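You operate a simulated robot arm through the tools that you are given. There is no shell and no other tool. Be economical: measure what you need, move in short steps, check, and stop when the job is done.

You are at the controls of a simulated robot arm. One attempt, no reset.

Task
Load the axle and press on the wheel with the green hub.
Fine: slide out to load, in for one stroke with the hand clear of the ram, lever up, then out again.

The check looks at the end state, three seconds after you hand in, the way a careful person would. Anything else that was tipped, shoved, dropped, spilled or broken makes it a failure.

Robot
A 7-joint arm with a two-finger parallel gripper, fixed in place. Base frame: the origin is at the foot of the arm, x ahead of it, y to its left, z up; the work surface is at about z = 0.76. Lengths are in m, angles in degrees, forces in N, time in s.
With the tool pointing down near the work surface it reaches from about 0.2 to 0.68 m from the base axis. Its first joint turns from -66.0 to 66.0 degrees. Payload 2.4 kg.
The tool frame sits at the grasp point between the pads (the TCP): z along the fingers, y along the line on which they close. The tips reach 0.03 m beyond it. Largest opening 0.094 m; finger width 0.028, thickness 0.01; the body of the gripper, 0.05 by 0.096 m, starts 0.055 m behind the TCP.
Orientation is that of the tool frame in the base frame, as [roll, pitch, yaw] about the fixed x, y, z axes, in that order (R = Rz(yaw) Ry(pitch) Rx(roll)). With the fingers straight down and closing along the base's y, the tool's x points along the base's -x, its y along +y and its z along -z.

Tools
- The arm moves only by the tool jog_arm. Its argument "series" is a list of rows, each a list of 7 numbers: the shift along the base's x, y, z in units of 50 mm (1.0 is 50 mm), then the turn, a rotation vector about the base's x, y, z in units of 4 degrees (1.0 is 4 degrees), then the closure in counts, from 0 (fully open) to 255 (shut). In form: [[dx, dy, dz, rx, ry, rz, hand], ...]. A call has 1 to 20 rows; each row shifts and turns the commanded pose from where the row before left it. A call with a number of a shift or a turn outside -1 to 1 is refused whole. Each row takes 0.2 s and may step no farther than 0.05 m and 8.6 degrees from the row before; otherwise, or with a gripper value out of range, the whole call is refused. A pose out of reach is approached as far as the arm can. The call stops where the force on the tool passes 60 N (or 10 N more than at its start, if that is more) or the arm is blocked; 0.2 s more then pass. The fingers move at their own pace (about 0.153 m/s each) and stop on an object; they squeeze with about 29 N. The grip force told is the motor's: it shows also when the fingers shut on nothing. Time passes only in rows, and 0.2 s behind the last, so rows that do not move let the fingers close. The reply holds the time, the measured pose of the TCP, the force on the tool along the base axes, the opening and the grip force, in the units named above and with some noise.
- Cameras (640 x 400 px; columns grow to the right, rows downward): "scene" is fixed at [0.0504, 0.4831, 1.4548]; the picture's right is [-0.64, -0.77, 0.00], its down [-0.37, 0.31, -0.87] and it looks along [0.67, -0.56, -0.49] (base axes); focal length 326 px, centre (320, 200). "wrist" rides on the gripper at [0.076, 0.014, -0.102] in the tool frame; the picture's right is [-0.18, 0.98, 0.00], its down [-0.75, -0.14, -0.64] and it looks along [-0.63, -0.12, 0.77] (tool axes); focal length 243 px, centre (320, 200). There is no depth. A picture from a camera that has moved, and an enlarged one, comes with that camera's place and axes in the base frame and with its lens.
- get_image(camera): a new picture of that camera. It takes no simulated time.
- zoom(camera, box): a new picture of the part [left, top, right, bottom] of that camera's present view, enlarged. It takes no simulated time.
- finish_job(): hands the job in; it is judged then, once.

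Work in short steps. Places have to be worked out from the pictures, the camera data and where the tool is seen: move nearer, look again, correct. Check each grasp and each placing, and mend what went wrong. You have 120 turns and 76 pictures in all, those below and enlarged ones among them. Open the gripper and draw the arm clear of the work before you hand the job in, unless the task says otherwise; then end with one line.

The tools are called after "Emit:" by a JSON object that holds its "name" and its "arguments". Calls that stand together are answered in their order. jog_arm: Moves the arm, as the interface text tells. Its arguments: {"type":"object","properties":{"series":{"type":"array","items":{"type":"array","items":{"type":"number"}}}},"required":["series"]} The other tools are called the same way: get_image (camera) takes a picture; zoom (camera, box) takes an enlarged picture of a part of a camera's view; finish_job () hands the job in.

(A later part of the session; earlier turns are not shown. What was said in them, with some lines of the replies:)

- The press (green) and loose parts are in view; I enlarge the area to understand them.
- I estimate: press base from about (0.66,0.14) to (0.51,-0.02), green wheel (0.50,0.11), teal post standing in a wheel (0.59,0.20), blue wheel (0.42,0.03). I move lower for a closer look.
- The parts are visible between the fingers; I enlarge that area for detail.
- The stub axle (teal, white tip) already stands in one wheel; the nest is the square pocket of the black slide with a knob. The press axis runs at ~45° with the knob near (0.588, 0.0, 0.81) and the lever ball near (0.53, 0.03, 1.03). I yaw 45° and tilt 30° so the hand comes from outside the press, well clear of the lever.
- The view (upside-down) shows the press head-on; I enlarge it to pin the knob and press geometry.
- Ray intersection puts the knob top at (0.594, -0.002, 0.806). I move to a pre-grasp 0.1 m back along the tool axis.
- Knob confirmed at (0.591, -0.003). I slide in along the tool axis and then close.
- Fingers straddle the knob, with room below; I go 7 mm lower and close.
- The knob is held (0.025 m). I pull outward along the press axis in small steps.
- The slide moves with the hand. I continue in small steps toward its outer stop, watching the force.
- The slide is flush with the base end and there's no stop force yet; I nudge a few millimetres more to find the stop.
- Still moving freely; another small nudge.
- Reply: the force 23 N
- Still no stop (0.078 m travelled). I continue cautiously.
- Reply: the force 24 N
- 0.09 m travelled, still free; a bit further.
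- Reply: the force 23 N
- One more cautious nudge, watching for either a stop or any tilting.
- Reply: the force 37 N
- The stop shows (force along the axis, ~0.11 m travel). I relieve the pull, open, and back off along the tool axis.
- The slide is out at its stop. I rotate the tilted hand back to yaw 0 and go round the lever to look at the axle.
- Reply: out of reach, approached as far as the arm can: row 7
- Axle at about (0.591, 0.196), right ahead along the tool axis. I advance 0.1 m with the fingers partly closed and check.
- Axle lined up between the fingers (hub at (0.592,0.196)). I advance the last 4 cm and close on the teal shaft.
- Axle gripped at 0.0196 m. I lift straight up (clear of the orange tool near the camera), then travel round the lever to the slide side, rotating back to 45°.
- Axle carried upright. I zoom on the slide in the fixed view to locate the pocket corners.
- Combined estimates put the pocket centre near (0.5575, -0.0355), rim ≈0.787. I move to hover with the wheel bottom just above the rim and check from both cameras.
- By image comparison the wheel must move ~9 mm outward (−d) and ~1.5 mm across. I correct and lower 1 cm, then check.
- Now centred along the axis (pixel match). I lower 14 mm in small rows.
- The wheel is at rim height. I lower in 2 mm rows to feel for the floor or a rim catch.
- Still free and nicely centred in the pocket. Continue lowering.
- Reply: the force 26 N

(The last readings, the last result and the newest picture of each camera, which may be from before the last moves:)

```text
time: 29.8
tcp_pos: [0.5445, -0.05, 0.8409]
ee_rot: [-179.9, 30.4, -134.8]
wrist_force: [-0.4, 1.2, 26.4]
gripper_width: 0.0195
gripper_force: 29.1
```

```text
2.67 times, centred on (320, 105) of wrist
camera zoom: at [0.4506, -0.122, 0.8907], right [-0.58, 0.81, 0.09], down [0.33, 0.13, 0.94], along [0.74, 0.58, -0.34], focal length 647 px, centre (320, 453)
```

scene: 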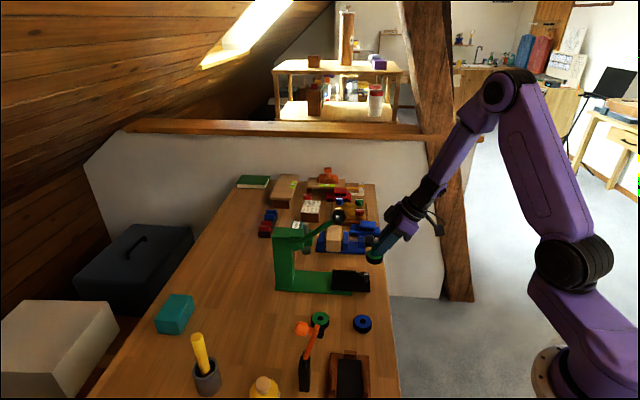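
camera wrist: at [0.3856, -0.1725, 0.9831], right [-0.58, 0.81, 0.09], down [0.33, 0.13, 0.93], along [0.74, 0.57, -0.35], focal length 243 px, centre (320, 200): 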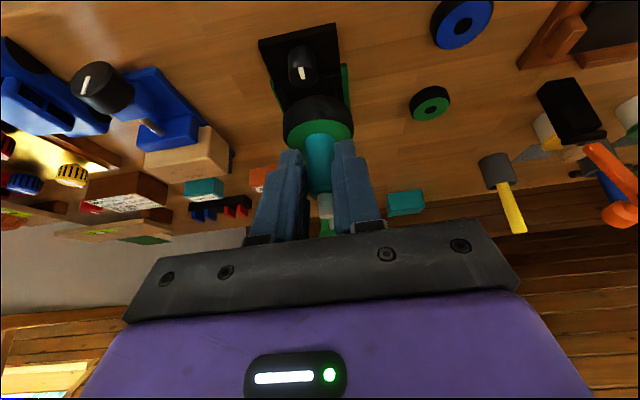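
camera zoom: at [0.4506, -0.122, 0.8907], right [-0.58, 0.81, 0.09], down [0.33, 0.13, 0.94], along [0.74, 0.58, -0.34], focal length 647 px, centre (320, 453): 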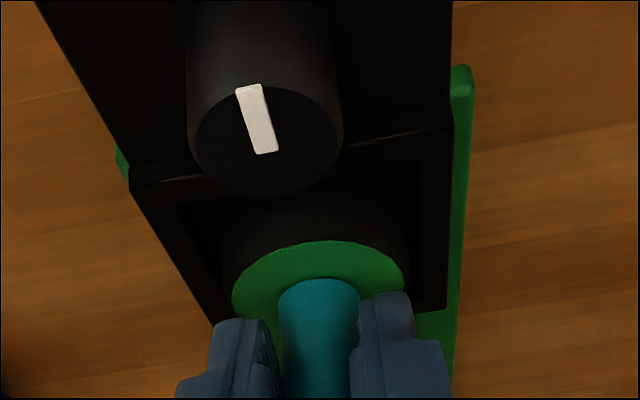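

Contact at z consistent with the pocket floor. I relieve pressure, open, and back off along the tool axis.

Emit:
{"name": "jog_arm", "arguments": {"series": [[0, 0, 0.04, 0, 0, 0, 255], [0, 0, 0, 0, 0, 0, 150], [0, 0, 0, 0, 0, 0, 60], [0, 0, 0, 0, 0, 0, 60], [-0.25, -0.25, 0.6, 0, 0, 0, 60], [-0.25, -0.25, 0.6, 0, 0, 0, 60], [-0.25, -0.25, 0.5, 0, 0, 0, 60]]}}

Emit:
{"name": "zoom", "arguments": {"camera": "scene", "box": [316, 248, 380, 298]}}

Emit:
{"name": "zoom", "arguments": {"camera": "wrist", "box": [220, 30, 420, 180]}}

```text
time: 31.4
tcp_pos: [0.504, -0.0888, 0.9281]
ee_rot: [180.0, 30.0, -135.0]
wrist_force: [-0.5, 0.9, -0.6]
gripper_width: 0.0718
gripper_force: 0.2
```

```text
8.00 times, centred on (348, 273) of scene
camera zoom: at [0.0504, 0.4831, 1.4548], right [-0.64, -0.77, 0.0], down [-0.37, 0.31, -0.87], along [0.67, -0.56, -0.49], focal length 2607 px, centre (96, -384)
```

zoom: 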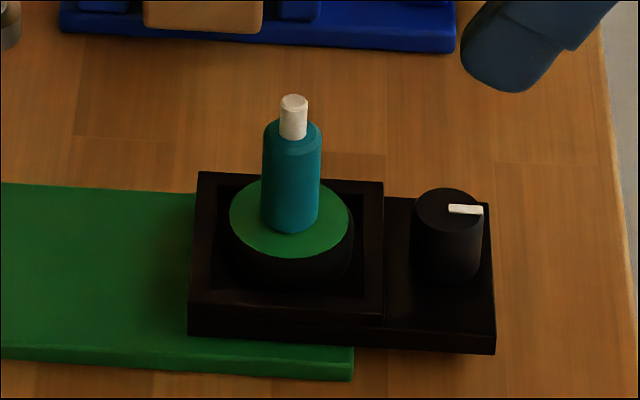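

```text
2.67 times, centred on (320, 105) of wrist
camera zoom: at [0.4108, -0.1602, 0.9788], right [-0.58, 0.81, 0.09], down [0.33, 0.13, 0.93], along [0.74, 0.57, -0.35], focal length 647 px, centre (320, 453)
```

zoom: 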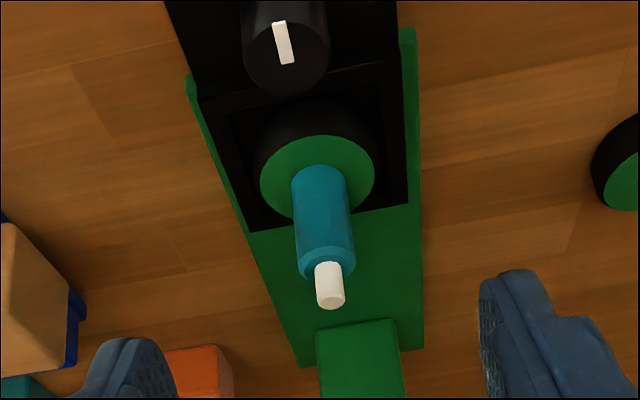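

The axle stands upright in the pocket: tip near (0.559, -0.034, 0.850). Next I go round the lever to the loose green wheel and reduce the tilt to 15° so the fingertips can grip its rim.

Emit:
{"name": "jog_arm", "arguments": {"series": [[-0.33, 0.39, 0.15, 0, 0, -1, 60], [-0.33, 0.39, 0.15, 0, 0, -1, 60], [-0.33, 0.39, 0.15, 0, 0, -1, 60], [-0.05, 0.6, 0.07, 0, 0, -1, 60], [-0.05, 0.6, 0.07, 0, 0, -1, 60], [-0.05, 0.6, 0.07, 0, 0, -1, 60], [0.06, 0.196, -0.04, 0, 0, -1, 60], [0.06, 0.196, -0.04, 0, 0, -1, 60], [0.06, 0.196, -0.04, 0, 0, -1, 60], [0.06, 0.196, -0.04, 0, 0, -1, 60], [0.06, 0.196, -0.04, 0, 0, -1, 60], [0, 0, 0, 0, 0, -0.25, 60], [0, 0, 0, 0, 0.9375, 0, 60], [0, 0, 0, 0, 0.9375, 0, 60], [0, 0, 0, 0, 0.9375, 0, 60], [0, 0, 0, 0, 0.9375, 0, 60]]}}

Emit:
{"name": "get_image", "arguments": {"camera": "wrist"}}

```text
time: 34.8
tcp_pos: [0.4689, 0.1239, 0.9487]
ee_rot: [176.9, 19.8, -179.9]
wrist_force: [0.4, 0.1, 0.7]
gripper_width: 0.072
gripper_force: 0.1
out of reach, approached as far as the arm can: row 15, 16
```

```text
30 pictures are left
camera wrist: at [0.3618, 0.1327, 1.0193], right [0.15, 0.98, 0.11], down [0.49, -0.17, 0.85], along [0.86, -0.08, -0.51], focal length 243 px, centre (320, 200)
```

wrist: 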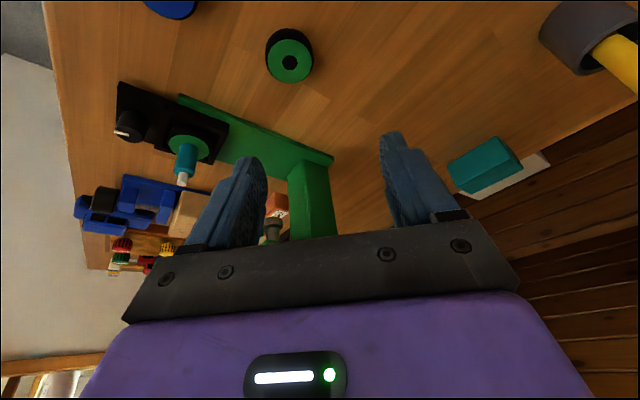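

The low-x pose hit a joint limit; moving forward/down toward the wheel (0.496,0.108) should recover it. I move to about 7 cm above the wheel.

Emit:
{"name": "jog_arm", "arguments": {"series": [[0.33, 0, -0.5, 0, 0, 0, 60], [0.33, 0, -0.5, 0, 0, 0, 60], [0, 0, -0.6, 0, 0, 0, 60], [0, 0, 0, 0, 0, 0, 60]]}}

Emit:
{"name": "zoom", "arguments": {"camera": "wrist", "box": [200, 30, 440, 210]}}

```text
time: 35.8
tcp_pos: [0.501, 0.1232, 0.867]
ee_rot: [177.0, 20.0, -179.9]
wrist_force: [-0.9, 0.1, -0.3]
gripper_width: 0.0719
gripper_force: 0.1
```

```text
2.22 times, centred on (320, 120) of wrist
camera zoom: at [0.3942, 0.1324, 0.9377], right [0.15, 0.98, 0.11], down [0.49, -0.17, 0.85], along [0.86, -0.08, -0.51], focal length 539 px, centre (320, 378)
```

zoom: 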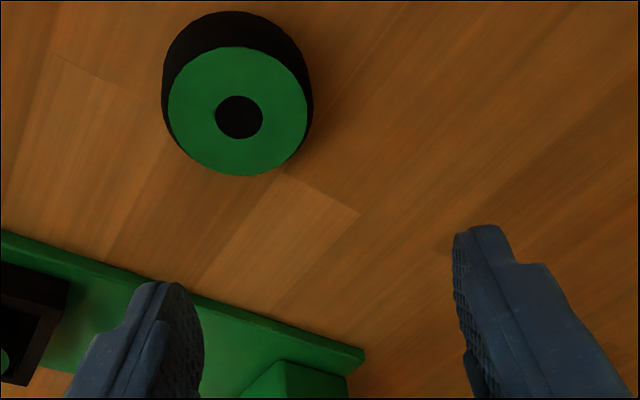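

The recovered command is 3° off in roll. I correct the roll, keep the 20° tilt, and centre over the wheel at (0.497, 0.108).

Emit:
{"name": "jog_arm", "arguments": {"series": [[-0.06, -0.15, 0, -0.705, 0, -0.256, 60], [-0.06, -0.15, -0.3, 0, 0, 0, 60], [0, 0, -0.3, 0, 0, 0, 60], [0, 0, 0, 0, 0, 0, 60]]}}

Emit:
{"name": "zoom", "arguments": {"camera": "wrist", "box": [200, 30, 440, 210]}}

```text
time: 36.8
tcp_pos: [0.4958, 0.1094, 0.8379]
ee_rot: [-179.9, 20.0, -179.8]
wrist_force: [0.2, 0.0, -0.3]
gripper_width: 0.072
gripper_force: 0.1
```

```text
2.22 times, centred on (320, 120) of wrist
camera zoom: at [0.3887, 0.124, 0.9079], right [0.17, 0.98, 0.06], down [0.49, -0.14, 0.86], along [0.86, -0.12, -0.51], focal length 539 px, centre (320, 378)
```

zoom: 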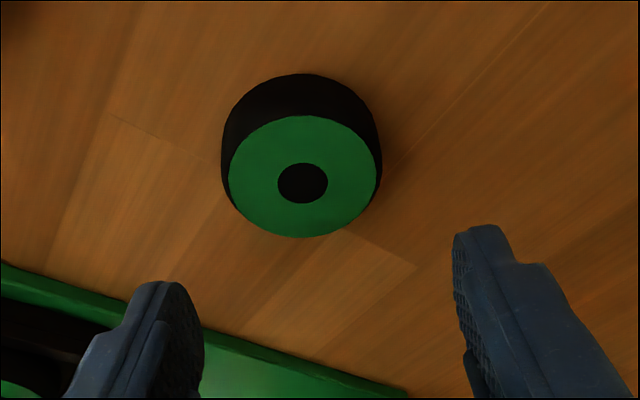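

Wheel at (0.496, 0.108). Straight down 42 mm and close on its rim.

Emit:
{"name": "jog_arm", "arguments": {"series": [[-0.02, -0.02, -0.28, 0, 0, 0, 60], [0, 0, -0.28, 0, 0, 0, 60], [0, 0, -0.27, 0, 0, 0, 60], [0, 0, 0, 0, 0, 0, 60], [0, 0, 0, 0, 0, 0, 255], [0, 0, 0, 0, 0, 0, 255], [0, 0, 0, 0, 0, 0, 255]]}}

Emit:
{"name": "zoom", "arguments": {"camera": "wrist", "box": [200, 30, 440, 210]}}

```text
time: 38.4
tcp_pos: [0.495, 0.1078, 0.7968]
ee_rot: [-179.9, 19.9, -179.9]
wrist_force: [-0.4, 1.1, 0.5]
gripper_width: 0.0466
gripper_force: 29.0
```

```text
2.22 times, centred on (320, 120) of wrist
camera zoom: at [0.3876, 0.123, 0.8671], right [0.17, 0.98, 0.06], down [0.49, -0.14, 0.86], along [0.85, -0.12, -0.51], focal length 539 px, centre (320, 378)
```

zoom: 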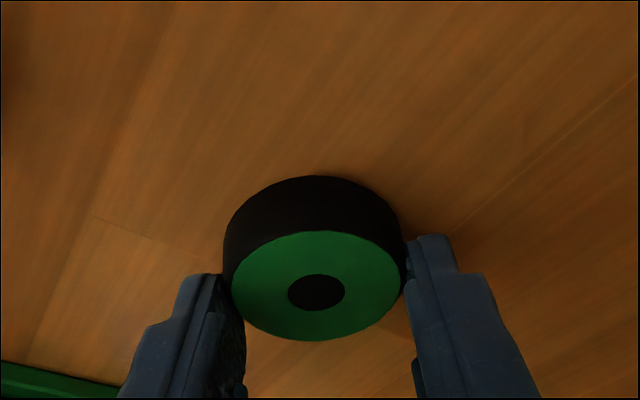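

Wheel gripped at 0.0466 m. I lift it, pass below/outside the lever ball and turn to 45° at a standoff from the axle.

Emit:
{"name": "jog_arm", "arguments": {"series": [[0, 0, 1, 0, 0, 0, 255], [0, 0, 1, 0, 0, 0, 255], [-0.2, -0.78, 0, 0, 0, 0, 255], [-0.2, -0.78, 0, 0, 0, 0, 255], [0, -0.6, 0, 0, 0, 1, 255], [0, -0.6, 0, 0, 0, 1, 255], [0, -0.6, 0, 0, 0, 1, 255], [0.1175, -0.0275, 0.0125, 0, 0, 1, 255], [0.1175, -0.0275, 0.0125, 0, 0, 1, 255], [0.1175, -0.0275, 0.0125, 0, 0, 1, 255], [0.1175, -0.0275, 0.0125, 0, 0, 1, 255], [0.1175, -0.0275, 0.0125, 0, 0, 1, 255], [0.1175, -0.0275, 0.0125, 0, 0, 1, 255], [0.1175, -0.0275, 0.0125, 0, 0, 1, 255], [0.1175, -0.0275, 0.0125, 0, 0, 1, 255], [0, 0, 0, 0, 0, 0.25, 255]]}}

Emit:
{"name": "get_image", "arguments": {"camera": "wrist"}}

Emit:
{"name": "zoom", "arguments": {"camera": "scene", "box": [300, 220, 396, 292]}}

```text
time: 41.8
tcp_pos: [0.5235, -0.0711, 0.9014]
ee_rot: [-179.9, 19.9, -134.8]
wrist_force: [-0.7, -0.8, -0.3]
gripper_width: 0.0467
gripper_force: 29.5
```

```text
26 pictures are left
camera wrist: at [0.4365, -0.1359, 0.972], right [-0.58, 0.82, 0.06], down [0.44, 0.25, 0.86], along [0.69, 0.52, -0.51], focal length 243 px, centre (320, 200)
```

wrist: 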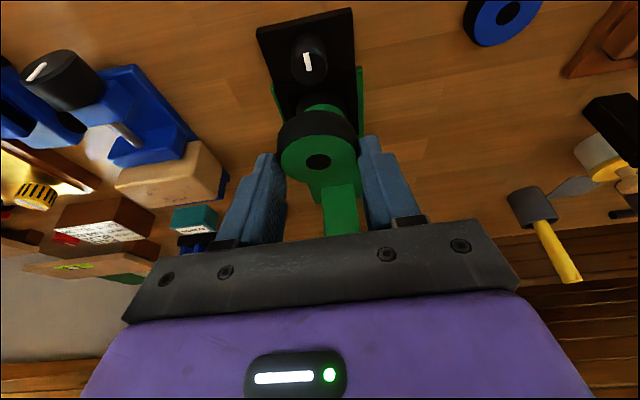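

```text
5.56 times, centred on (348, 256) of scene
camera zoom: at [0.0504, 0.4831, 1.4548], right [-0.64, -0.77, 0.0], down [-0.37, 0.31, -0.87], along [0.67, -0.56, -0.49], focal length 1810 px, centre (164, -111)
```

zoom: 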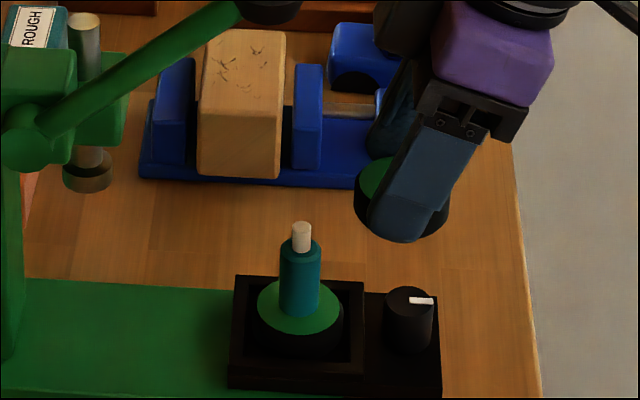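

Across alignment looks right (hole and tip both at y−x ≈ −0.594); scene view says ~49 mm further along the axis. I move there, staying 1 cm above the tip.

Emit:
{"name": "jog_arm", "arguments": {"series": [[0.344, 0.344, 0, 0, 0, 0, 255], [0.344, 0.344, 0, 0, 0, 0, 255], [0, 0, 0, 0, 0, 0, 255]]}}

Emit:
{"name": "zoom", "arguments": {"camera": "scene", "box": [324, 242, 372, 278]}}

Emit:
{"name": "zoom", "arguments": {"camera": "wrist", "box": [240, 80, 400, 200]}}

```text
time: 42.6
tcp_pos: [0.5566, -0.0374, 0.9003]
ee_rot: [179.9, 20.0, -134.8]
wrist_force: [0.7, 0.4, -1.0]
gripper_width: 0.0465
gripper_force: 29.1
```

```text
11.11 times, centred on (348, 260) of scene
camera zoom: at [0.0504, 0.4831, 1.4548], right [-0.64, -0.77, 0.0], down [-0.37, 0.31, -0.87], along [0.67, -0.56, -0.49], focal length 3621 px, centre (9, -467)
```

zoom: 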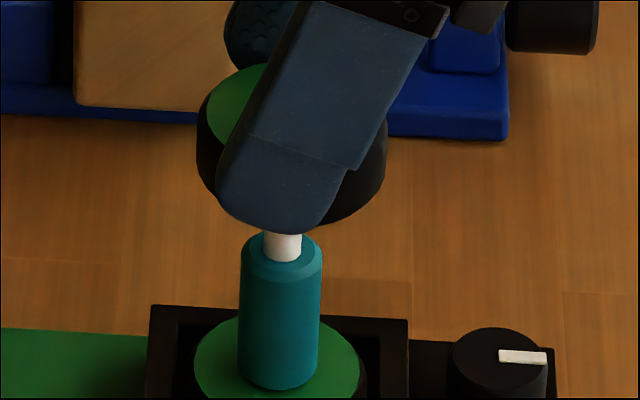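

```text
3.33 times, centred on (320, 140) of wrist
camera zoom: at [0.4706, -0.1021, 0.9707], right [-0.57, 0.82, 0.06], down [0.44, 0.25, 0.86], along [0.69, 0.52, -0.51], focal length 809 px, centre (320, 400)
```

zoom: 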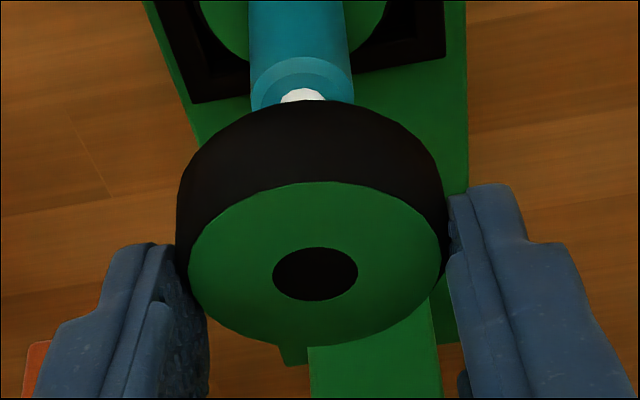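

Aligned within ~1 mm both ways (0.7 mm along-axis correction). I lower 14 mm and check force.

Emit:
{"name": "jog_arm", "arguments": {"series": [[0.01, 0.01, -0.07, 0, 0, 0, 255], [0, 0, -0.07, 0, 0, 0, 255], [0, 0, -0.07, 0, 0, 0, 255], [0, 0, -0.07, 0, 0, 0, 255], [0, 0, 0, 0, 0, 0, 255]]}}

Emit:
{"name": "zoom", "arguments": {"camera": "wrist", "box": [240, 80, 400, 200]}}

```text
time: 43.8
tcp_pos: [0.5567, -0.0362, 0.887]
ee_rot: [-179.9, 20.0, -134.8]
wrist_force: [0.1, -0.3, 0.3]
gripper_width: 0.0463
gripper_force: 29.3
```

```text
3.33 times, centred on (320, 140) of wrist
camera zoom: at [0.4706, -0.1018, 0.9576], right [-0.57, 0.82, 0.06], down [0.44, 0.25, 0.86], along [0.69, 0.52, -0.51], focal length 809 px, centre (320, 400)
```

zoom: 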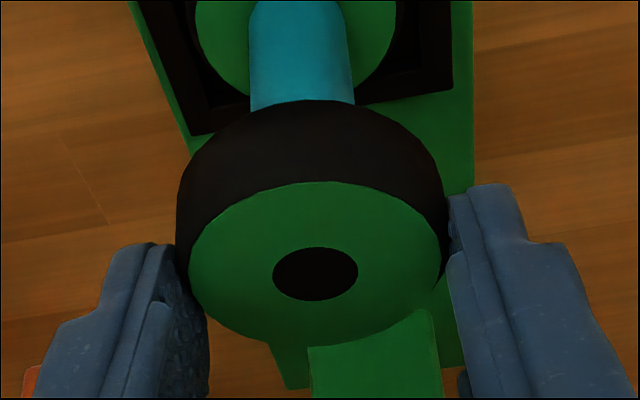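

No contact yet; shaft still lines up under the wheel. Lower another 6 mm.

Emit:
{"name": "jog_arm", "arguments": {"series": [[0, 0, -0.04, 0, 0, 0, 255], [0, 0, -0.04, 0, 0, 0, 255], [0, 0, -0.04, 0, 0, 0, 255], [0, 0, 0, 0, 0, 0, 255]]}}

Emit:
{"name": "zoom", "arguments": {"camera": "wrist", "box": [240, 80, 400, 200]}}

```text
time: 44.8
tcp_pos: [0.5566, -0.036, 0.8825]
ee_rot: [179.9, 19.9, -134.9]
wrist_force: [-0.7, -0.3, 0.2]
gripper_width: 0.0467
gripper_force: 29.0
```

```text
3.33 times, centred on (320, 140) of wrist
camera zoom: at [0.4706, -0.1013, 0.9518], right [-0.57, 0.82, 0.06], down [0.44, 0.25, 0.86], along [0.69, 0.52, -0.51], focal length 809 px, centre (320, 400)
```

zoom: 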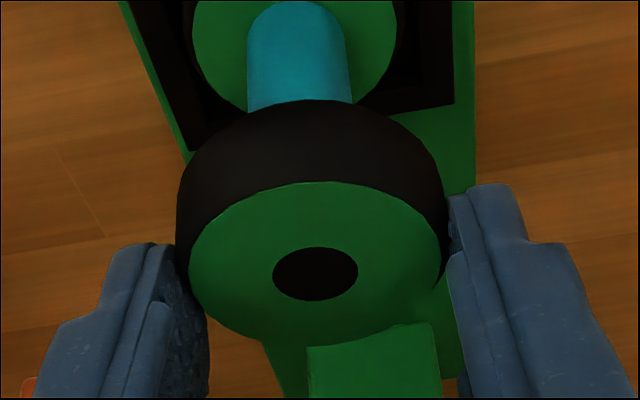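

No force with the bottom face already at tip height, so the tip is likely in the bore. Continue down until contact.

Emit:
{"name": "jog_arm", "arguments": {"series": [[0, 0, -0.04, 0, 0, 0, 255], [0, 0, -0.04, 0, 0, 0, 255], [0, 0, -0.04, 0, 0, 0, 255], [0, 0, 0, 0, 0, 0, 255]]}}

Emit:
{"name": "zoom", "arguments": {"camera": "scene", "box": [324, 242, 372, 278]}}

```text
time: 45.8
tcp_pos: [0.5576, -0.0354, 0.875]
ee_rot: [-179.9, 20.0, -134.7]
wrist_force: [0.1, 0.0, -0.8]
gripper_width: 0.0466
gripper_force: 29.2
```

```text
11.11 times, centred on (348, 260) of scene
camera zoom: at [0.0504, 0.4831, 1.4548], right [-0.64, -0.77, 0.0], down [-0.37, 0.31, -0.87], along [0.67, -0.56, -0.49], focal length 3621 px, centre (9, -467)
```

zoom: 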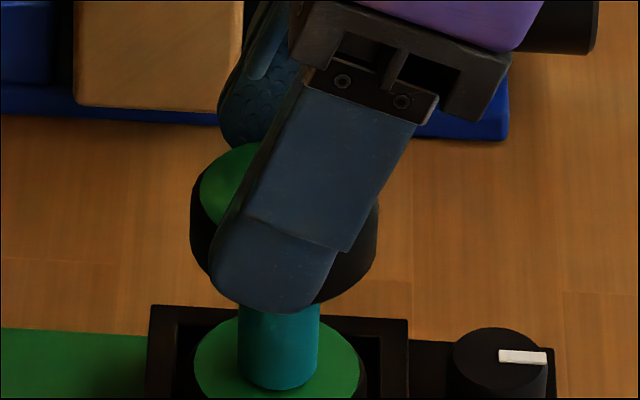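

Still centred and free. Continue a few more millimetres.

Emit:
{"name": "jog_arm", "arguments": {"series": [[0, 0, -0.03, 0, 0, 0, 255], [0, 0, -0.03, 0, 0, 0, 255], [0, 0, -0.03, 0, 0, 0, 255], [0, 0, 0, 0, 0, 0, 255]]}}

```text
time: 46.8
tcp_pos: [0.5577, -0.0359, 0.8735]
ee_rot: [-179.6, 20.3, -134.7]
wrist_force: [-1.4, 2.6, 36.9]
gripper_width: 0.0466
gripper_force: 29.3
```

Firm contact (37 N): the wheel is seated on the journal start. I relieve the load, open a little and look.

Emit:
{"name": "jog_arm", "arguments": {"series": [[0, 0, 0.055, 0, 0, 0, 255], [0, 0, 0, 0, 0, 0, 115], [0, 0, 0, 0, 0, 0, 60], [0, 0, 0, 0, 0, 0, 60]]}}

Emit:
{"name": "zoom", "arguments": {"camera": "wrist", "box": [220, 50, 420, 200]}}

```text
time: 47.8
tcp_pos: [0.5553, -0.0363, 0.8733]
ee_rot: [-180.0, 19.9, -134.8]
wrist_force: [0.3, 0.2, 0.4]
gripper_width: 0.0721
gripper_force: 0.1
```

```text
2.67 times, centred on (320, 125) of wrist
camera zoom: at [0.4702, -0.1006, 0.9437], right [-0.57, 0.82, 0.06], down [0.45, 0.25, 0.86], along [0.69, 0.52, -0.51], focal length 647 px, centre (320, 400)
```

zoom: 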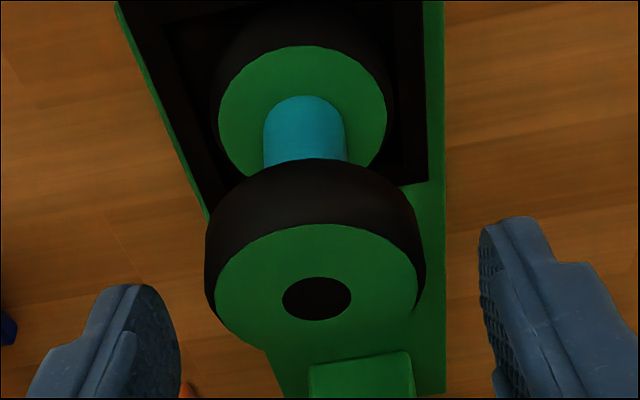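

The wheel sits flat on the axle. I back off, restore the 30° tilt and go to a pre-grasp of the slide knob.

Emit:
{"name": "jog_arm", "arguments": {"series": [[-0.2, -0.2, 0.75, 0, 0, 0, 60], [-0.2, -0.2, 0.75, 0, 0, 0, 60], [-0.435, -0.466, -0.4, 0.884, -0.884, 0, 60], [-0.435, -0.466, -0.4, 0.884, -0.884, 0, 60], [0, 0, -0.86, 0, 0, 0, 60], [0, 0, 0, 0, 0, 0, 60]]}}

Emit:
{"name": "zoom", "arguments": {"camera": "wrist", "box": [200, 30, 440, 210]}}

Emit:
{"name": "zoom", "arguments": {"camera": "scene", "box": [300, 220, 396, 292]}}

```text
time: 49.2
tcp_pos: [0.4948, -0.1036, 0.8669]
ee_rot: [-179.9, 30.1, -134.8]
wrist_force: [-0.3, -0.1, 0.2]
gripper_width: 0.0719
gripper_force: 0.1
```

```text
2.22 times, centred on (320, 120) of wrist
camera zoom: at [0.4003, -0.1757, 0.9172], right [-0.58, 0.81, 0.09], down [0.33, 0.14, 0.93], along [0.74, 0.57, -0.35], focal length 539 px, centre (320, 378)
```

zoom: 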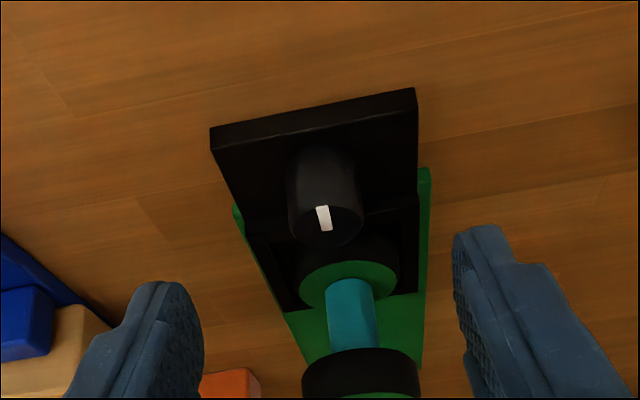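

```text
5.56 times, centred on (348, 256) of scene
camera zoom: at [0.0504, 0.4831, 1.4548], right [-0.64, -0.77, 0.0], down [-0.37, 0.31, -0.87], along [0.67, -0.56, -0.49], focal length 1810 px, centre (164, -111)
```

zoom: 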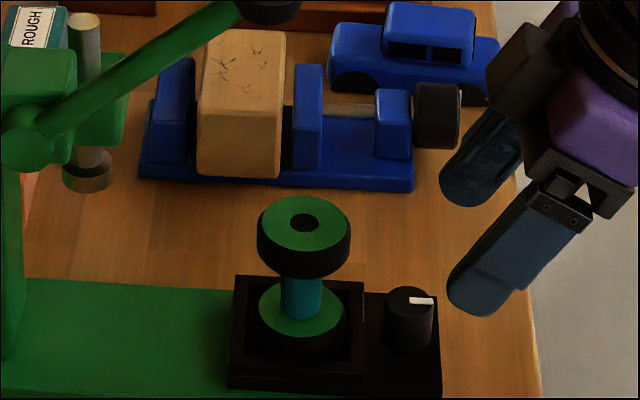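

Wheel sits square on the axle; knob is unmoved. I grip the knob.

Emit:
{"name": "jog_arm", "arguments": {"series": [[0.147, 0.184, -0.45, 0, 0, 0, 60], [0.147, 0.184, -0.45, 0, 0, 0, 60], [0, 0, 0, 0, 0, 0, 160], [0, 0, 0, 0, 0, 0, 255], [0, 0, 0, 0, 0, 0, 255]]}}

```text
time: 50.4
tcp_pos: [0.5084, -0.0849, 0.8214]
ee_rot: [-179.8, 30.0, -134.9]
wrist_force: [14.5, -6.3, -11.3]
gripper_width: 0.0251
gripper_force: 44.7
```

Knob held. I push the slide in gently, 6 mm per row, back to its original position.

Emit:
{"name": "jog_arm", "arguments": {"series": [[0.04, 0.04, 0, 0, 0, 0, 255], [0.08, 0.08, 0, 0, 0, 0, 255], [0.08, 0.08, 0, 0, 0, 0, 255], [0.08, 0.08, 0, 0, 0, 0, 255], [0.08, 0.08, 0, 0, 0, 0, 255], [0.08, 0.08, 0, 0, 0, 0, 255], [0.08, 0.08, 0, 0, 0, 0, 255], [0.08, 0.08, 0, 0, 0, 0, 255], [0.08, 0.08, 0, 0, 0, 0, 255], [0.08, 0.08, 0, 0, 0, 0, 255], [0.08, 0.08, 0, 0, 0, 0, 255], [0.08, 0.08, 0, 0, 0, 0, 255], [0.08, 0.08, 0, 0, 0, 0, 255], [0.08, 0.08, 0, 0, 0, 0, 255], [0.08, 0.08, 0, 0, 0, 0, 255], [0.08, 0.08, 0, 0, 0, 0, 255], [0.08, 0.08, 0, 0, 0, 0, 255], [0.08, 0.08, 0, 0, 0, 0, 255], [0.08, 0.08, 0, 0, 0, 0, 255], [0, 0, 0, 0, 0, 0, 255]]}}

Emit:
{"name": "zoom", "arguments": {"camera": "scene", "box": [265, 200, 385, 300]}}

```text
time: 54.6
tcp_pos: [0.5834, -0.0108, 0.8211]
ee_rot: [-179.7, 29.9, -134.8]
wrist_force: [14.7, -16.8, -0.4]
gripper_width: 0.0252
gripper_force: 45.2
```

```text
4.00 times, centred on (325, 250) of scene
camera zoom: at [0.0508, 0.4827, 1.4549], right [-0.64, -0.77, 0.0], down [-0.37, 0.31, -0.87], along [0.67, -0.56, -0.49], focal length 1304 px, centre (300, 0)
```

zoom: 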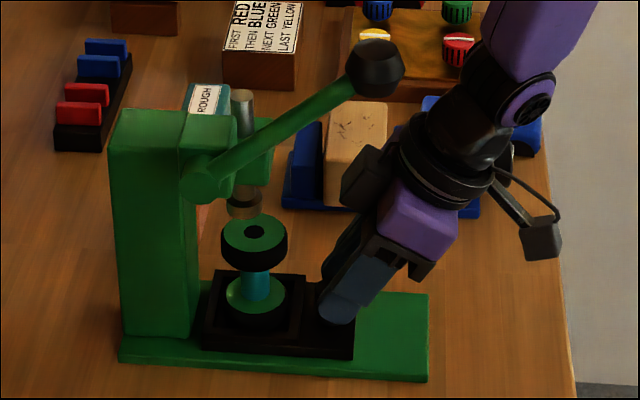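

Nearly in; I continue in 2 mm rows to find the inner stop.

Emit:
{"name": "jog_arm", "arguments": {"series": [[0.03, 0.03, 0, 0, 0, 0, 255], [0.03, 0.03, 0, 0, 0, 0, 255], [0.03, 0.03, 0, 0, 0, 0, 255], [0, 0, 0, 0, 0, 0, 255]]}}

```text
time: 55.6
tcp_pos: [0.5857, -0.0072, 0.8203]
ee_rot: [-179.8, 29.9, -135.0]
wrist_force: [7.6, -17.2, 6.7]
gripper_width: 0.0252
gripper_force: 44.8
```

Force along the axis begins to build; one more 2 mm push.

Emit:
{"name": "jog_arm", "arguments": {"series": [[0.04, 0.04, 0, 0, 0, 0, 255], [0, 0, 0, 0, 0, 0, 255]]}}

```text
time: 56.2
tcp_pos: [0.5867, -0.0062, 0.8208]
ee_rot: [-180.0, 29.8, -135.2]
wrist_force: [-14.8, -22.0, 24.7]
gripper_width: 0.0251
gripper_force: 45.1
```

Inner stop reached. I relieve, open, back off outward clear of everything, and check alignment under the ram.

Emit:
{"name": "jog_arm", "arguments": {"series": [[-0.025, -0.025, 0, 0, 0, 0, 255], [0, 0, 0, 0, 0, 0, 150], [0, 0, 0, 0, 0, 0, 60], [0, 0, 0, 0, 0, 0, 60], [-0.35, -0.35, 0.5, 0, 0, 0, 60], [-0.5, -0.5, 0.5, 0, 0, 0, 60], [-0.5, -0.5, 0.5, 0, 0, 0, 60], [-0.5, -0.5, 0.5, 0, 0, 0, 60]]}}

Emit:
{"name": "zoom", "arguments": {"camera": "scene", "box": [265, 190, 385, 300]}}

Emit:
{"name": "zoom", "arguments": {"camera": "wrist", "box": [220, 30, 420, 230]}}

```text
time: 58.0
tcp_pos: [0.4929, -0.0989, 0.9208]
ee_rot: [-179.9, 29.9, -134.8]
wrist_force: [-1.0, -0.5, -1.0]
gripper_width: 0.072
gripper_force: 0.0
```

```text
3.64 times, centred on (325, 245) of scene
camera zoom: at [0.0504, 0.4831, 1.4548], right [-0.64, -0.77, 0.0], down [-0.37, 0.31, -0.87], along [0.67, -0.56, -0.49], focal length 1185 px, centre (302, 36)
```

zoom: 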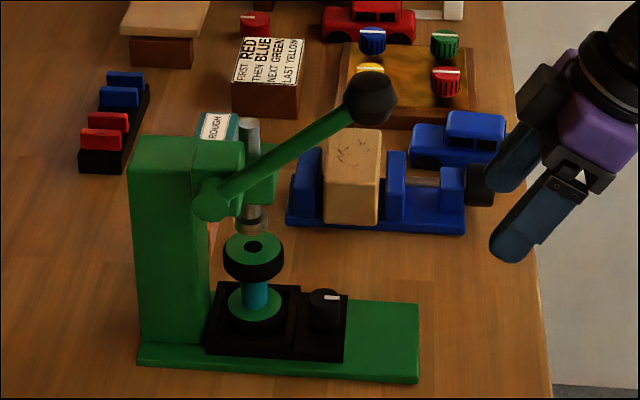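

```text
2.00 times, centred on (320, 130) of wrist
camera zoom: at [0.3997, -0.1714, 0.9708], right [-0.58, 0.81, 0.09], down [0.33, 0.14, 0.93], along [0.74, 0.58, -0.35], focal length 485 px, centre (320, 340)
```

zoom: 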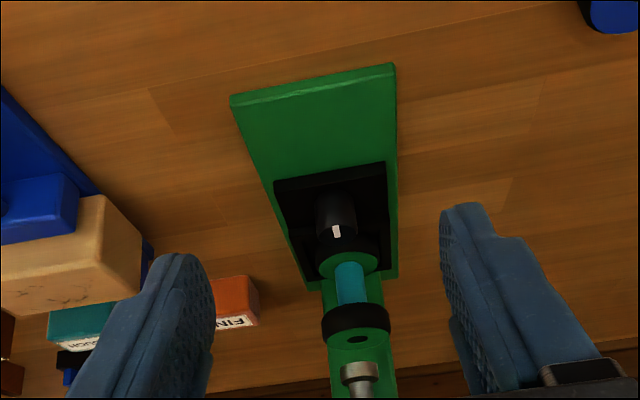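

The loaded wheel sits under the ram. Triangulating the lever ball gives about (0.524, 0.029, 1.038), radius ~17 mm. I rise outside and approach it from above-outside for a look.

Emit:
{"name": "jog_arm", "arguments": {"series": [[0, 0, 1, 0, 0, 0, 30], [0, 0, 1, 0, 0, 0, 30], [0, 0, 1, 0, 0, 0, 30], [0, 0, 1, 0, 0, 0, 30], [-0.02, 0.6, 0, 0, 0, 0, 30], [-0.02, 0.6, 0, 0, 0, 0, 30], [-0.02, 0.6, 0, 0, 0, 0, 30]]}}

Emit:
{"name": "get_image", "arguments": {"camera": "wrist"}}

```text
time: 59.6
tcp_pos: [0.4902, -0.008, 1.1229]
ee_rot: [-179.9, 29.9, -134.9]
wrist_force: [0.3, 0.1, 0.8]
gripper_width: 0.0829
gripper_force: 0.1
```

```text
13 pictures are left
camera wrist: at [0.397, -0.0804, 1.1732], right [-0.58, 0.81, 0.09], down [0.33, 0.14, 0.93], along [0.74, 0.57, -0.35], focal length 243 px, centre (320, 200)
```

wrist: 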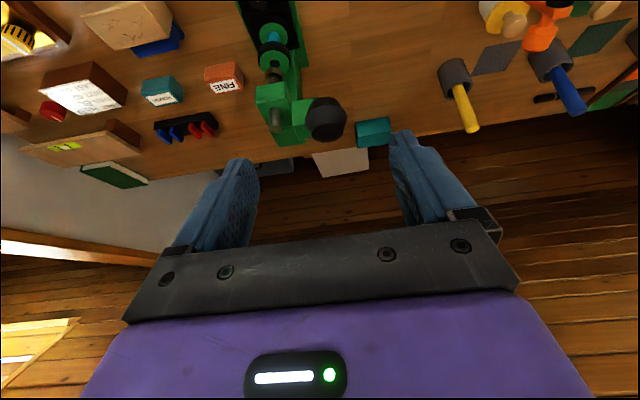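

Ball refined to (0.522, 0.030, 1.040). I move onto it and close.

Emit:
{"name": "jog_arm", "arguments": {"series": [[0.16, 0.19, -0.4, 0, 0, 0, 30], [0.16, 0.19, -0.4, 0, 0, 0, 30], [0.16, 0.19, -0.4, 0, 0, 0, 30], [0.16, 0.19, -0.4, 0, 0, 0, 30], [0, 0, 0, 0, 0, 0, 150], [0, 0, 0, 0, 0, 0, 255], [0, 0, 0, 0, 0, 0, 255]]}}

Emit:
{"name": "zoom", "arguments": {"camera": "scene", "box": [265, 180, 385, 300]}}

```text
time: 61.2
tcp_pos: [0.5223, 0.0321, 1.0414]
ee_rot: [180.0, 29.9, -134.7]
wrist_force: [-7.9, 5.7, 0.9]
gripper_width: 0.0349
gripper_force: 45.0
```

```text
3.33 times, centred on (325, 240) of scene
camera zoom: at [0.0502, 0.4833, 1.4547], right [-0.64, -0.77, 0.0], down [-0.37, 0.31, -0.87], along [0.67, -0.56, -0.49], focal length 1086 px, centre (303, 67)
```

zoom: 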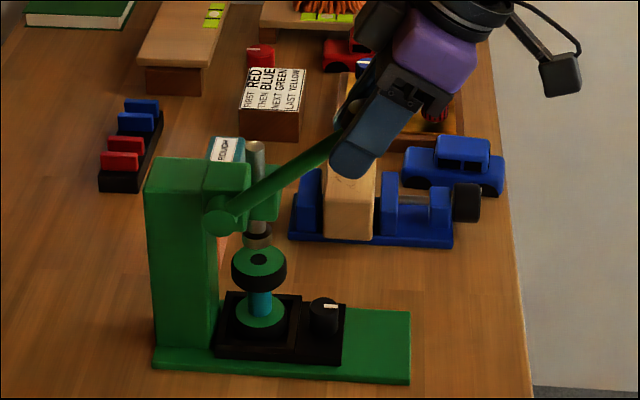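

Ball gripped (0.035 m). I begin the downward arc (pivot ≈0.14 m inward), four steps, watching forces.

Emit:
{"name": "jog_arm", "arguments": {"series": [[-0.107, -0.107, -0.206, 0, 0, 0, 255], [-0.09, -0.09, -0.208, 0, 0, 0, 255], [-0.078, -0.078, -0.222, 0, 0, 0, 255], [-0.064, -0.064, -0.228, 0, 0, 0, 255]]}}

```text
time: 62.2
tcp_pos: [0.5058, 0.0129, 0.9993]
ee_rot: [-179.8, 30.0, -134.8]
wrist_force: [-3.3, 5.3, 9.5]
gripper_width: 0.0351
gripper_force: 45.8
```

Forces stay low (≈10 N). Continue the arc.

Emit:
{"name": "jog_arm", "arguments": {"series": [[-0.05, -0.05, -0.236, 0, 0, 0, 255], [-0.035, -0.035, -0.24, 0, 0, 0, 255], [-0.02, -0.02, -0.246, 0, 0, 0, 255]]}}

Emit:
{"name": "zoom", "arguments": {"camera": "scene", "box": [265, 180, 385, 300]}}

```text
time: 63.0
tcp_pos: [0.5008, 0.0089, 0.9621]
ee_rot: [-179.9, 29.9, -134.8]
wrist_force: [-3.3, 6.9, 9.1]
gripper_width: 0.0355
gripper_force: 45.0
```

```text
3.33 times, centred on (325, 240) of scene
camera zoom: at [0.0501, 0.4833, 1.4547], right [-0.64, -0.77, 0.0], down [-0.37, 0.31, -0.87], along [0.67, -0.56, -0.49], focal length 1086 px, centre (303, 67)
```

zoom: 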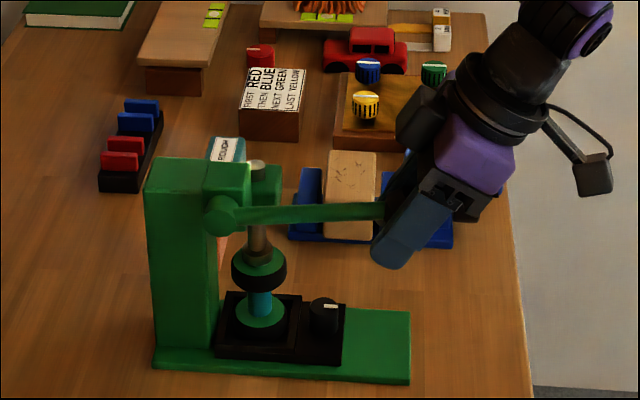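

The lever is about horizontal and the ram is on the wheel. Continue pressing.

Emit:
{"name": "jog_arm", "arguments": {"series": [[-0.004, -0.004, -0.246, 0, 0, 0, 255], [0.011, 0.011, -0.244, 0, 0, 0, 255], [0, 0, 0, 0, 0, 0, 255]]}}

```text
time: 63.8
tcp_pos: [0.5018, 0.0101, 0.939]
ee_rot: [-179.9, 30.2, -134.6]
wrist_force: [-18.5, 5.6, 39.5]
gripper_width: 0.0353
gripper_force: 45.0
```

Resistance 40 N: the press fit is engaging. Continue down.

Emit:
{"name": "jog_arm", "arguments": {"series": [[0.02, 0.02, -0.2, 0, 0, 0, 255], [0.025, 0.025, -0.2, 0, 0, 0, 255], [0, 0, 0, 0, 0, 0, 255]]}}

```text
time: 64.5
tcp_pos: [0.5085, 0.0164, 0.9243]
ee_rot: [-179.5, 31.4, -133.9]
wrist_force: [-12.1, 3.3, 31.4]
gripper_width: 0.0355
gripper_force: 44.9
stopped in row 3: the force on the tool passed its limit (the readings are from after the stop); the commanded pose is now the measured one
```

Emit:
{"name": "zoom", "arguments": {"camera": "scene", "box": [285, 220, 365, 290]}}

```text
5.71 times, centred on (325, 255) of scene
camera zoom: at [0.0496, 0.4832, 1.4548], right [-0.64, -0.77, 0.0], down [-0.37, 0.31, -0.87], along [0.67, -0.56, -0.49], focal length 1862 px, centre (291, -114)
```

zoom: 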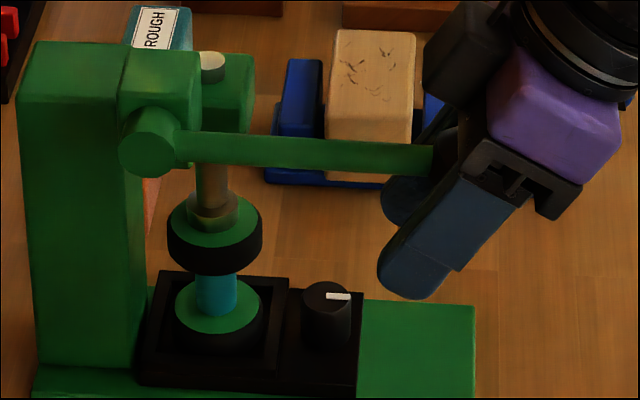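

The lever is only near horizontal (ball z≈0.953) and the fingers slid ~3 cm down past it; the palm is about to take the load, which is fine as a cage. I push further straight down in small rows.

Emit:
{"name": "jog_arm", "arguments": {"series": [[0, 0, -0.1, 0, 0, 0, 255], [0, 0, -0.1, 0, 0, 0, 255], [0, 0, -0.1, 0, 0, 0, 255], [0, 0, -0.1, 0, 0, 0, 255]]}}

```text
time: 65.2
tcp_pos: [0.5115, 0.0191, 0.9176]
ee_rot: [-179.3, 32.2, -133.5]
wrist_force: [-13.3, 2.5, 31.2]
gripper_width: 0.0351
gripper_force: 45.6
stopped in row 3: the force on the tool passed its limit (the readings are from after the stop); the commanded pose is now the measured one
```

Progress again (~7 mm). Push once more and then look.

Emit:
{"name": "jog_arm", "arguments": {"series": [[0, 0, -0.08, 0, 0, 0, 255], [0, 0, -0.08, 0, 0, 0, 255], [0, 0, -0.08, 0, 0, 0, 255], [0, 0, -0.08, 0, 0, 0, 255]]}}

Emit:
{"name": "zoom", "arguments": {"camera": "scene", "box": [285, 220, 365, 290]}}

```text
time: 65.6
tcp_pos: [0.5121, 0.0189, 0.9161]
ee_rot: [-179.1, 32.7, -133.5]
wrist_force: [-22.6, -3.4, 34.9]
gripper_width: 0.0352
gripper_force: 44.9
stopped in row 2: the force on the tool passed its limit (the readings are from after the stop); the commanded pose is now the measured one
```

```text
5.71 times, centred on (325, 255) of scene
camera zoom: at [0.0492, 0.483, 1.4548], right [-0.64, -0.77, 0.0], down [-0.37, 0.31, -0.87], along [0.67, -0.56, -0.49], focal length 1862 px, centre (291, -114)
```

zoom: 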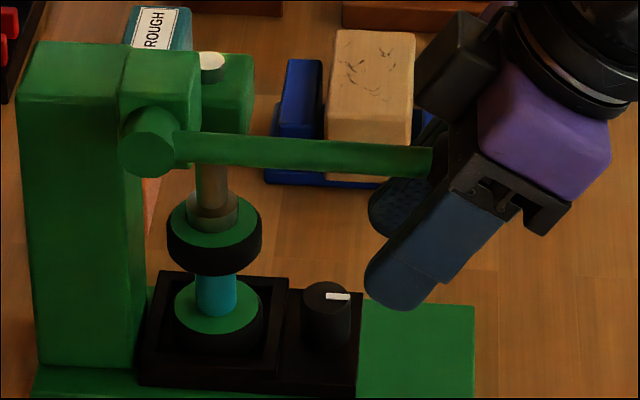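

The lever slope shows it is creeping downward (~0.08 rad below first contact). I keep pressing, correcting the small tilt drift as I go.

Emit:
{"name": "jog_arm", "arguments": {"series": [[-0.04, -0.04, -0.2, -0.4, 0.4, 0, 255], [-0.02, -0.02, -0.2, 0, 0, 0, 255], [0, 0, -0.2, 0, 0, 0, 255], [0, 0, -0.2, 0, 0, 0, 255]]}}

```text
time: 65.9
tcp_pos: [0.5125, 0.019, 0.9173]
ee_rot: [-179.2, 32.7, -133.4]
wrist_force: [-24.2, -3.9, 34.7]
gripper_width: 0.0352
gripper_force: 45.4
stopped in row 1: the force on the tool passed its limit (the readings are from after the stop); the commanded pose is now the measured one
```

Stalled with side loads. I release and instead will push on top of the ball with closed fingertips, so the force is purely downward.

Emit:
{"name": "jog_arm", "arguments": {"series": [[0, 0, 0.04, 0, 0, 0, 255], [0, 0, 0, 0, 0, 0, 120], [0, 0, 0, 0, 0, 0, 60], [-0.1, -0.1, 0.4, -0.25, 0.25, 0, 60], [-0.3, -0.3, 0.8, -0.25, 0.25, 0, 60], [-0.3, -0.3, 0.8, 0, 0, 0, 60], [0, 0, 0, 0, 0, 0, 60]]}}

Emit:
{"name": "zoom", "arguments": {"camera": "scene", "box": [275, 200, 371, 290]}}

```text
time: 67.5
tcp_pos: [0.4798, -0.0169, 1.0187]
ee_rot: [-179.4, 29.6, -133.6]
wrist_force: [0.1, 0.6, 1.0]
gripper_width: 0.0721
gripper_force: 0.1
```

```text
4.44 times, centred on (323, 245) of scene
camera zoom: at [0.0504, 0.4831, 1.4548], right [-0.64, -0.77, 0.0], down [-0.37, 0.31, -0.87], along [0.67, -0.56, -0.49], focal length 1448 px, centre (307, 0)
```

zoom: 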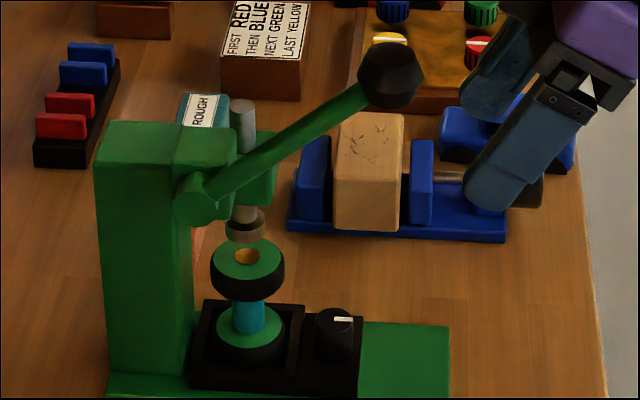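

The lever springs back up by itself, and the bore now shows something gold/flush where it was black. I zoom to judge if the wheel is fully seated.

Emit:
{"name": "zoom", "arguments": {"camera": "scene", "box": [312, 242, 352, 288]}}

```text
8.70 times, centred on (332, 265) of scene
camera zoom: at [0.0504, 0.4831, 1.4548], right [-0.64, -0.77, 0.0], down [-0.37, 0.31, -0.87], along [0.67, -0.56, -0.49], focal length 2834 px, centre (216, -365)
```

zoom: 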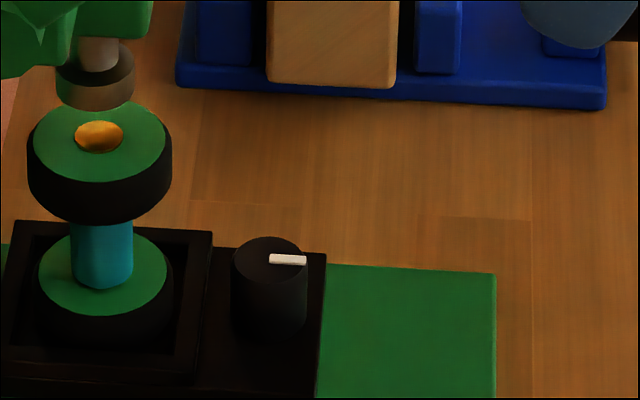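

The gold bore end shows the wheel is pressed home, the lever is back at its original up position (same pixel as at the start), so exactly one stroke. Now I go back to the knob to slide out.

Emit:
{"name": "jog_arm", "arguments": {"series": [[0.067, -0.553, -0.66, 0, 0, -0.35, 60], [0.067, -0.553, -0.66, 0, 0, 0, 60], [0.067, -0.553, -0.66, 0, 0, 0, 60], [0.5, 0.46, -0.35, 0, 0, 0, 60], [0.5, 0.46, -0.35, 0, 0, 0, 60], [0.5, 0.46, -0.35, 0, 0, 0, 60], [0, 0, 0, 0, 0, 0, 60]]}}

Emit:
{"name": "zoom", "arguments": {"camera": "wrist", "box": [200, 30, 440, 210]}}

```text
time: 69.1
tcp_pos: [0.5645, -0.0279, 0.8663]
ee_rot: [-179.4, 29.8, -135.0]
wrist_force: [0.4, -0.7, -0.1]
gripper_width: 0.0716
gripper_force: 0.0
```

```text
2.22 times, centred on (320, 120) of wrist
camera zoom: at [0.4703, -0.0989, 0.9181], right [-0.58, 0.81, 0.08], down [0.33, 0.14, 0.93], along [0.74, 0.57, -0.35], focal length 539 px, centre (320, 378)
```

zoom: 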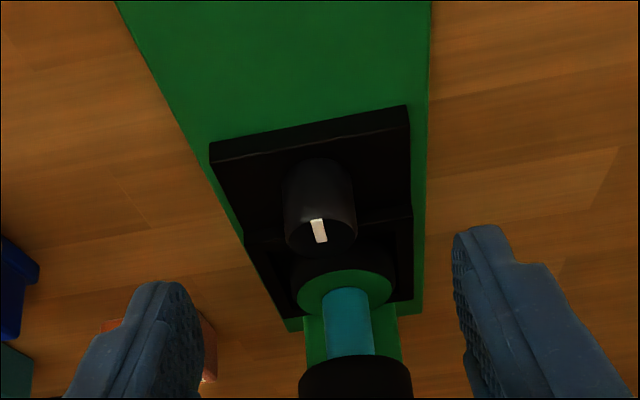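

Knob as expected at (0.591, 0.0). I advance and grip it.

Emit:
{"name": "jog_arm", "arguments": {"series": [[0.21, 0.2, -0.46, 0, 0, 0, 60], [0.21, 0.2, -0.44, 0, 0, 0, 60], [0, 0, 0, 0, 0, 0, 160], [0, 0, 0, 0, 0, 0, 255], [0, 0, 0, 0, 0, 0, 255]]}}

```text
time: 70.3
tcp_pos: [0.5836, -0.009, 0.8226]
ee_rot: [-179.4, 29.5, -135.1]
wrist_force: [5.8, -5.3, -5.9]
gripper_width: 0.0247
gripper_force: 44.2
```

Knob held. I pull out gently 6 mm per row.

Emit:
{"name": "jog_arm", "arguments": {"series": [[-0.04, -0.04, 0, 0, 0, 0, 255], [-0.08, -0.08, 0, 0, 0, 0, 255], [-0.08, -0.08, 0, 0, 0, 0, 255], [-0.08, -0.08, 0, 0, 0, 0, 255], [-0.08, -0.08, 0, 0, 0, 0, 255], [-0.08, -0.08, 0, 0, 0, 0, 255], [-0.08, -0.08, 0, 0, 0, 0, 255], [-0.08, -0.08, 0, 0, 0, 0, 255], [-0.08, -0.08, 0, 0, 0, 0, 255], [-0.08, -0.08, 0, 0, 0, 0, 255], [-0.08, -0.08, 0, 0, 0, 0, 255], [-0.08, -0.08, 0, 0, 0, 0, 255], [-0.08, -0.08, 0, 0, 0, 0, 255], [-0.08, -0.08, 0, 0, 0, 0, 255], [-0.08, -0.08, 0, 0, 0, 0, 255], [-0.08, -0.08, 0, 0, 0, 0, 255], [-0.08, -0.08, 0, 0, 0, 0, 255], [-0.08, -0.08, 0, 0, 0, 0, 255], [-0.08, -0.08, 0, 0, 0, 0, 255], [0, 0, 0, 0, 0, 0, 255]]}}

```text
time: 74.5
tcp_pos: [0.5113, -0.0825, 0.8218]
ee_rot: [-179.3, 29.8, -134.9]
wrist_force: [2.4, -1.5, 30.9]
gripper_width: 0.0252
gripper_force: 44.7
```

Travel ≈0.103 m; a few millimetres more to the outer stop.

Emit:
{"name": "jog_arm", "arguments": {"series": [[-0.03, -0.03, 0.01, 0, 0, 0, 255], [-0.03, -0.03, 0.01, 0, 0, 0, 255], [-0.03, -0.03, 0.01, 0, 0, 0, 255], [0, 0, 0, 0, 0, 0, 255]]}}

Emit:
{"name": "zoom", "arguments": {"camera": "scene", "box": [275, 200, 395, 300]}}

```text
time: 75.5
tcp_pos: [0.5075, -0.0862, 0.8215]
ee_rot: [-179.4, 29.7, -134.9]
wrist_force: [20.7, 3.4, -6.3]
gripper_width: 0.0252
gripper_force: 45.0
```

```text
4.00 times, centred on (335, 250) of scene
camera zoom: at [0.051, 0.4831, 1.4547], right [-0.64, -0.77, 0.0], down [-0.38, 0.31, -0.87], along [0.67, -0.56, -0.49], focal length 1304 px, centre (260, 0)
```

zoom: 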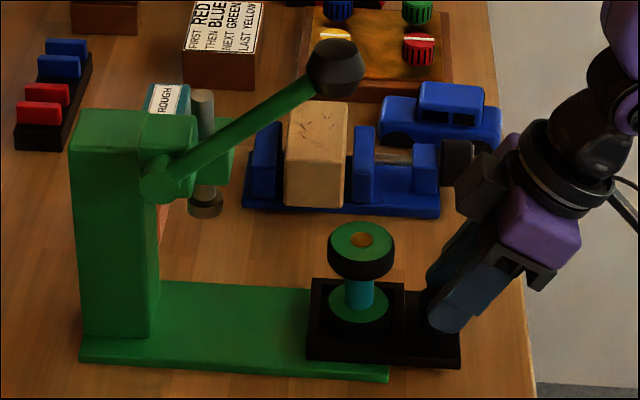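

The outer stop is reached (force along the axis), same position as before, with the assembly upright. I relieve, open and draw the arm clear.

Emit:
{"name": "jog_arm", "arguments": {"series": [[0.025, 0.025, 0, 0, 0, 0, 255], [0, 0, 0, 0, 0, 0, 150], [0, 0, 0, 0, 0, 0, 60], [0, 0, 0, 0, 0, 0, 60], [-0.3, -0.3, 0.6, 0, 0, 0, 60], [-0.3, -0.3, 0.6, 0, 0, 0, 60], [-0.3, -0.3, 0.6, 0, 0, 0, 30], [0, -0.3, 0.9, 0, 0, 0, 0], [0, -0.3, 0.9, 0, 0, 0, 0], [0, 0, 0.9, 0, 0, 0, 0]]}}

Emit:
{"name": "zoom", "arguments": {"camera": "scene", "box": [295, 230, 395, 300]}}

Emit:
{"name": "get_image", "arguments": {"camera": "scene"}}

```text
time: 77.7
tcp_pos: [0.4619, -0.1582, 1.0498]
ee_rot: [-179.6, 29.6, -135.0]
wrist_force: [-0.4, -0.5, 0.3]
gripper_width: 0.094
gripper_force: 0.0
```

```text
5.71 times, centred on (345, 265) of scene
camera zoom: at [0.0504, 0.4831, 1.4548], right [-0.64, -0.77, 0.0], down [-0.37, 0.31, -0.87], along [0.67, -0.56, -0.49], focal length 1862 px, centre (177, -171)
```

zoom: 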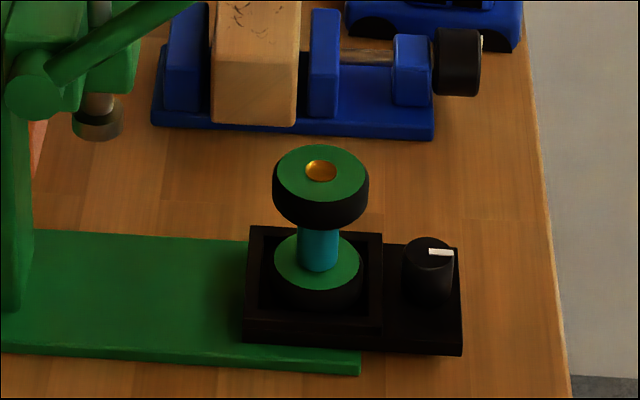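

```text
3 pictures are left
```

scene: 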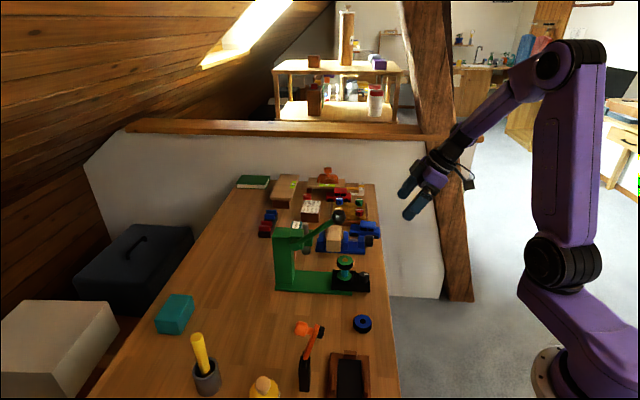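

The slide is out, the assembly is upright with the wheel pressed on, and the lever is up. Nothing else was disturbed and the arm is clear, so I hand in.

Emit:
{"name": "finish_job", "arguments": {}}

```text
The job is handed in.
```

I loaded the axle and pressed the green-hub wheel onto it in one stroke. The lever is up, the slide is out, and the arm is clear with the gripper open. I judged the wheel fully home because the end of its bore turned from black to gold after the stroke. The gap between the wheels barely changed, so I had no separate check that it seated.
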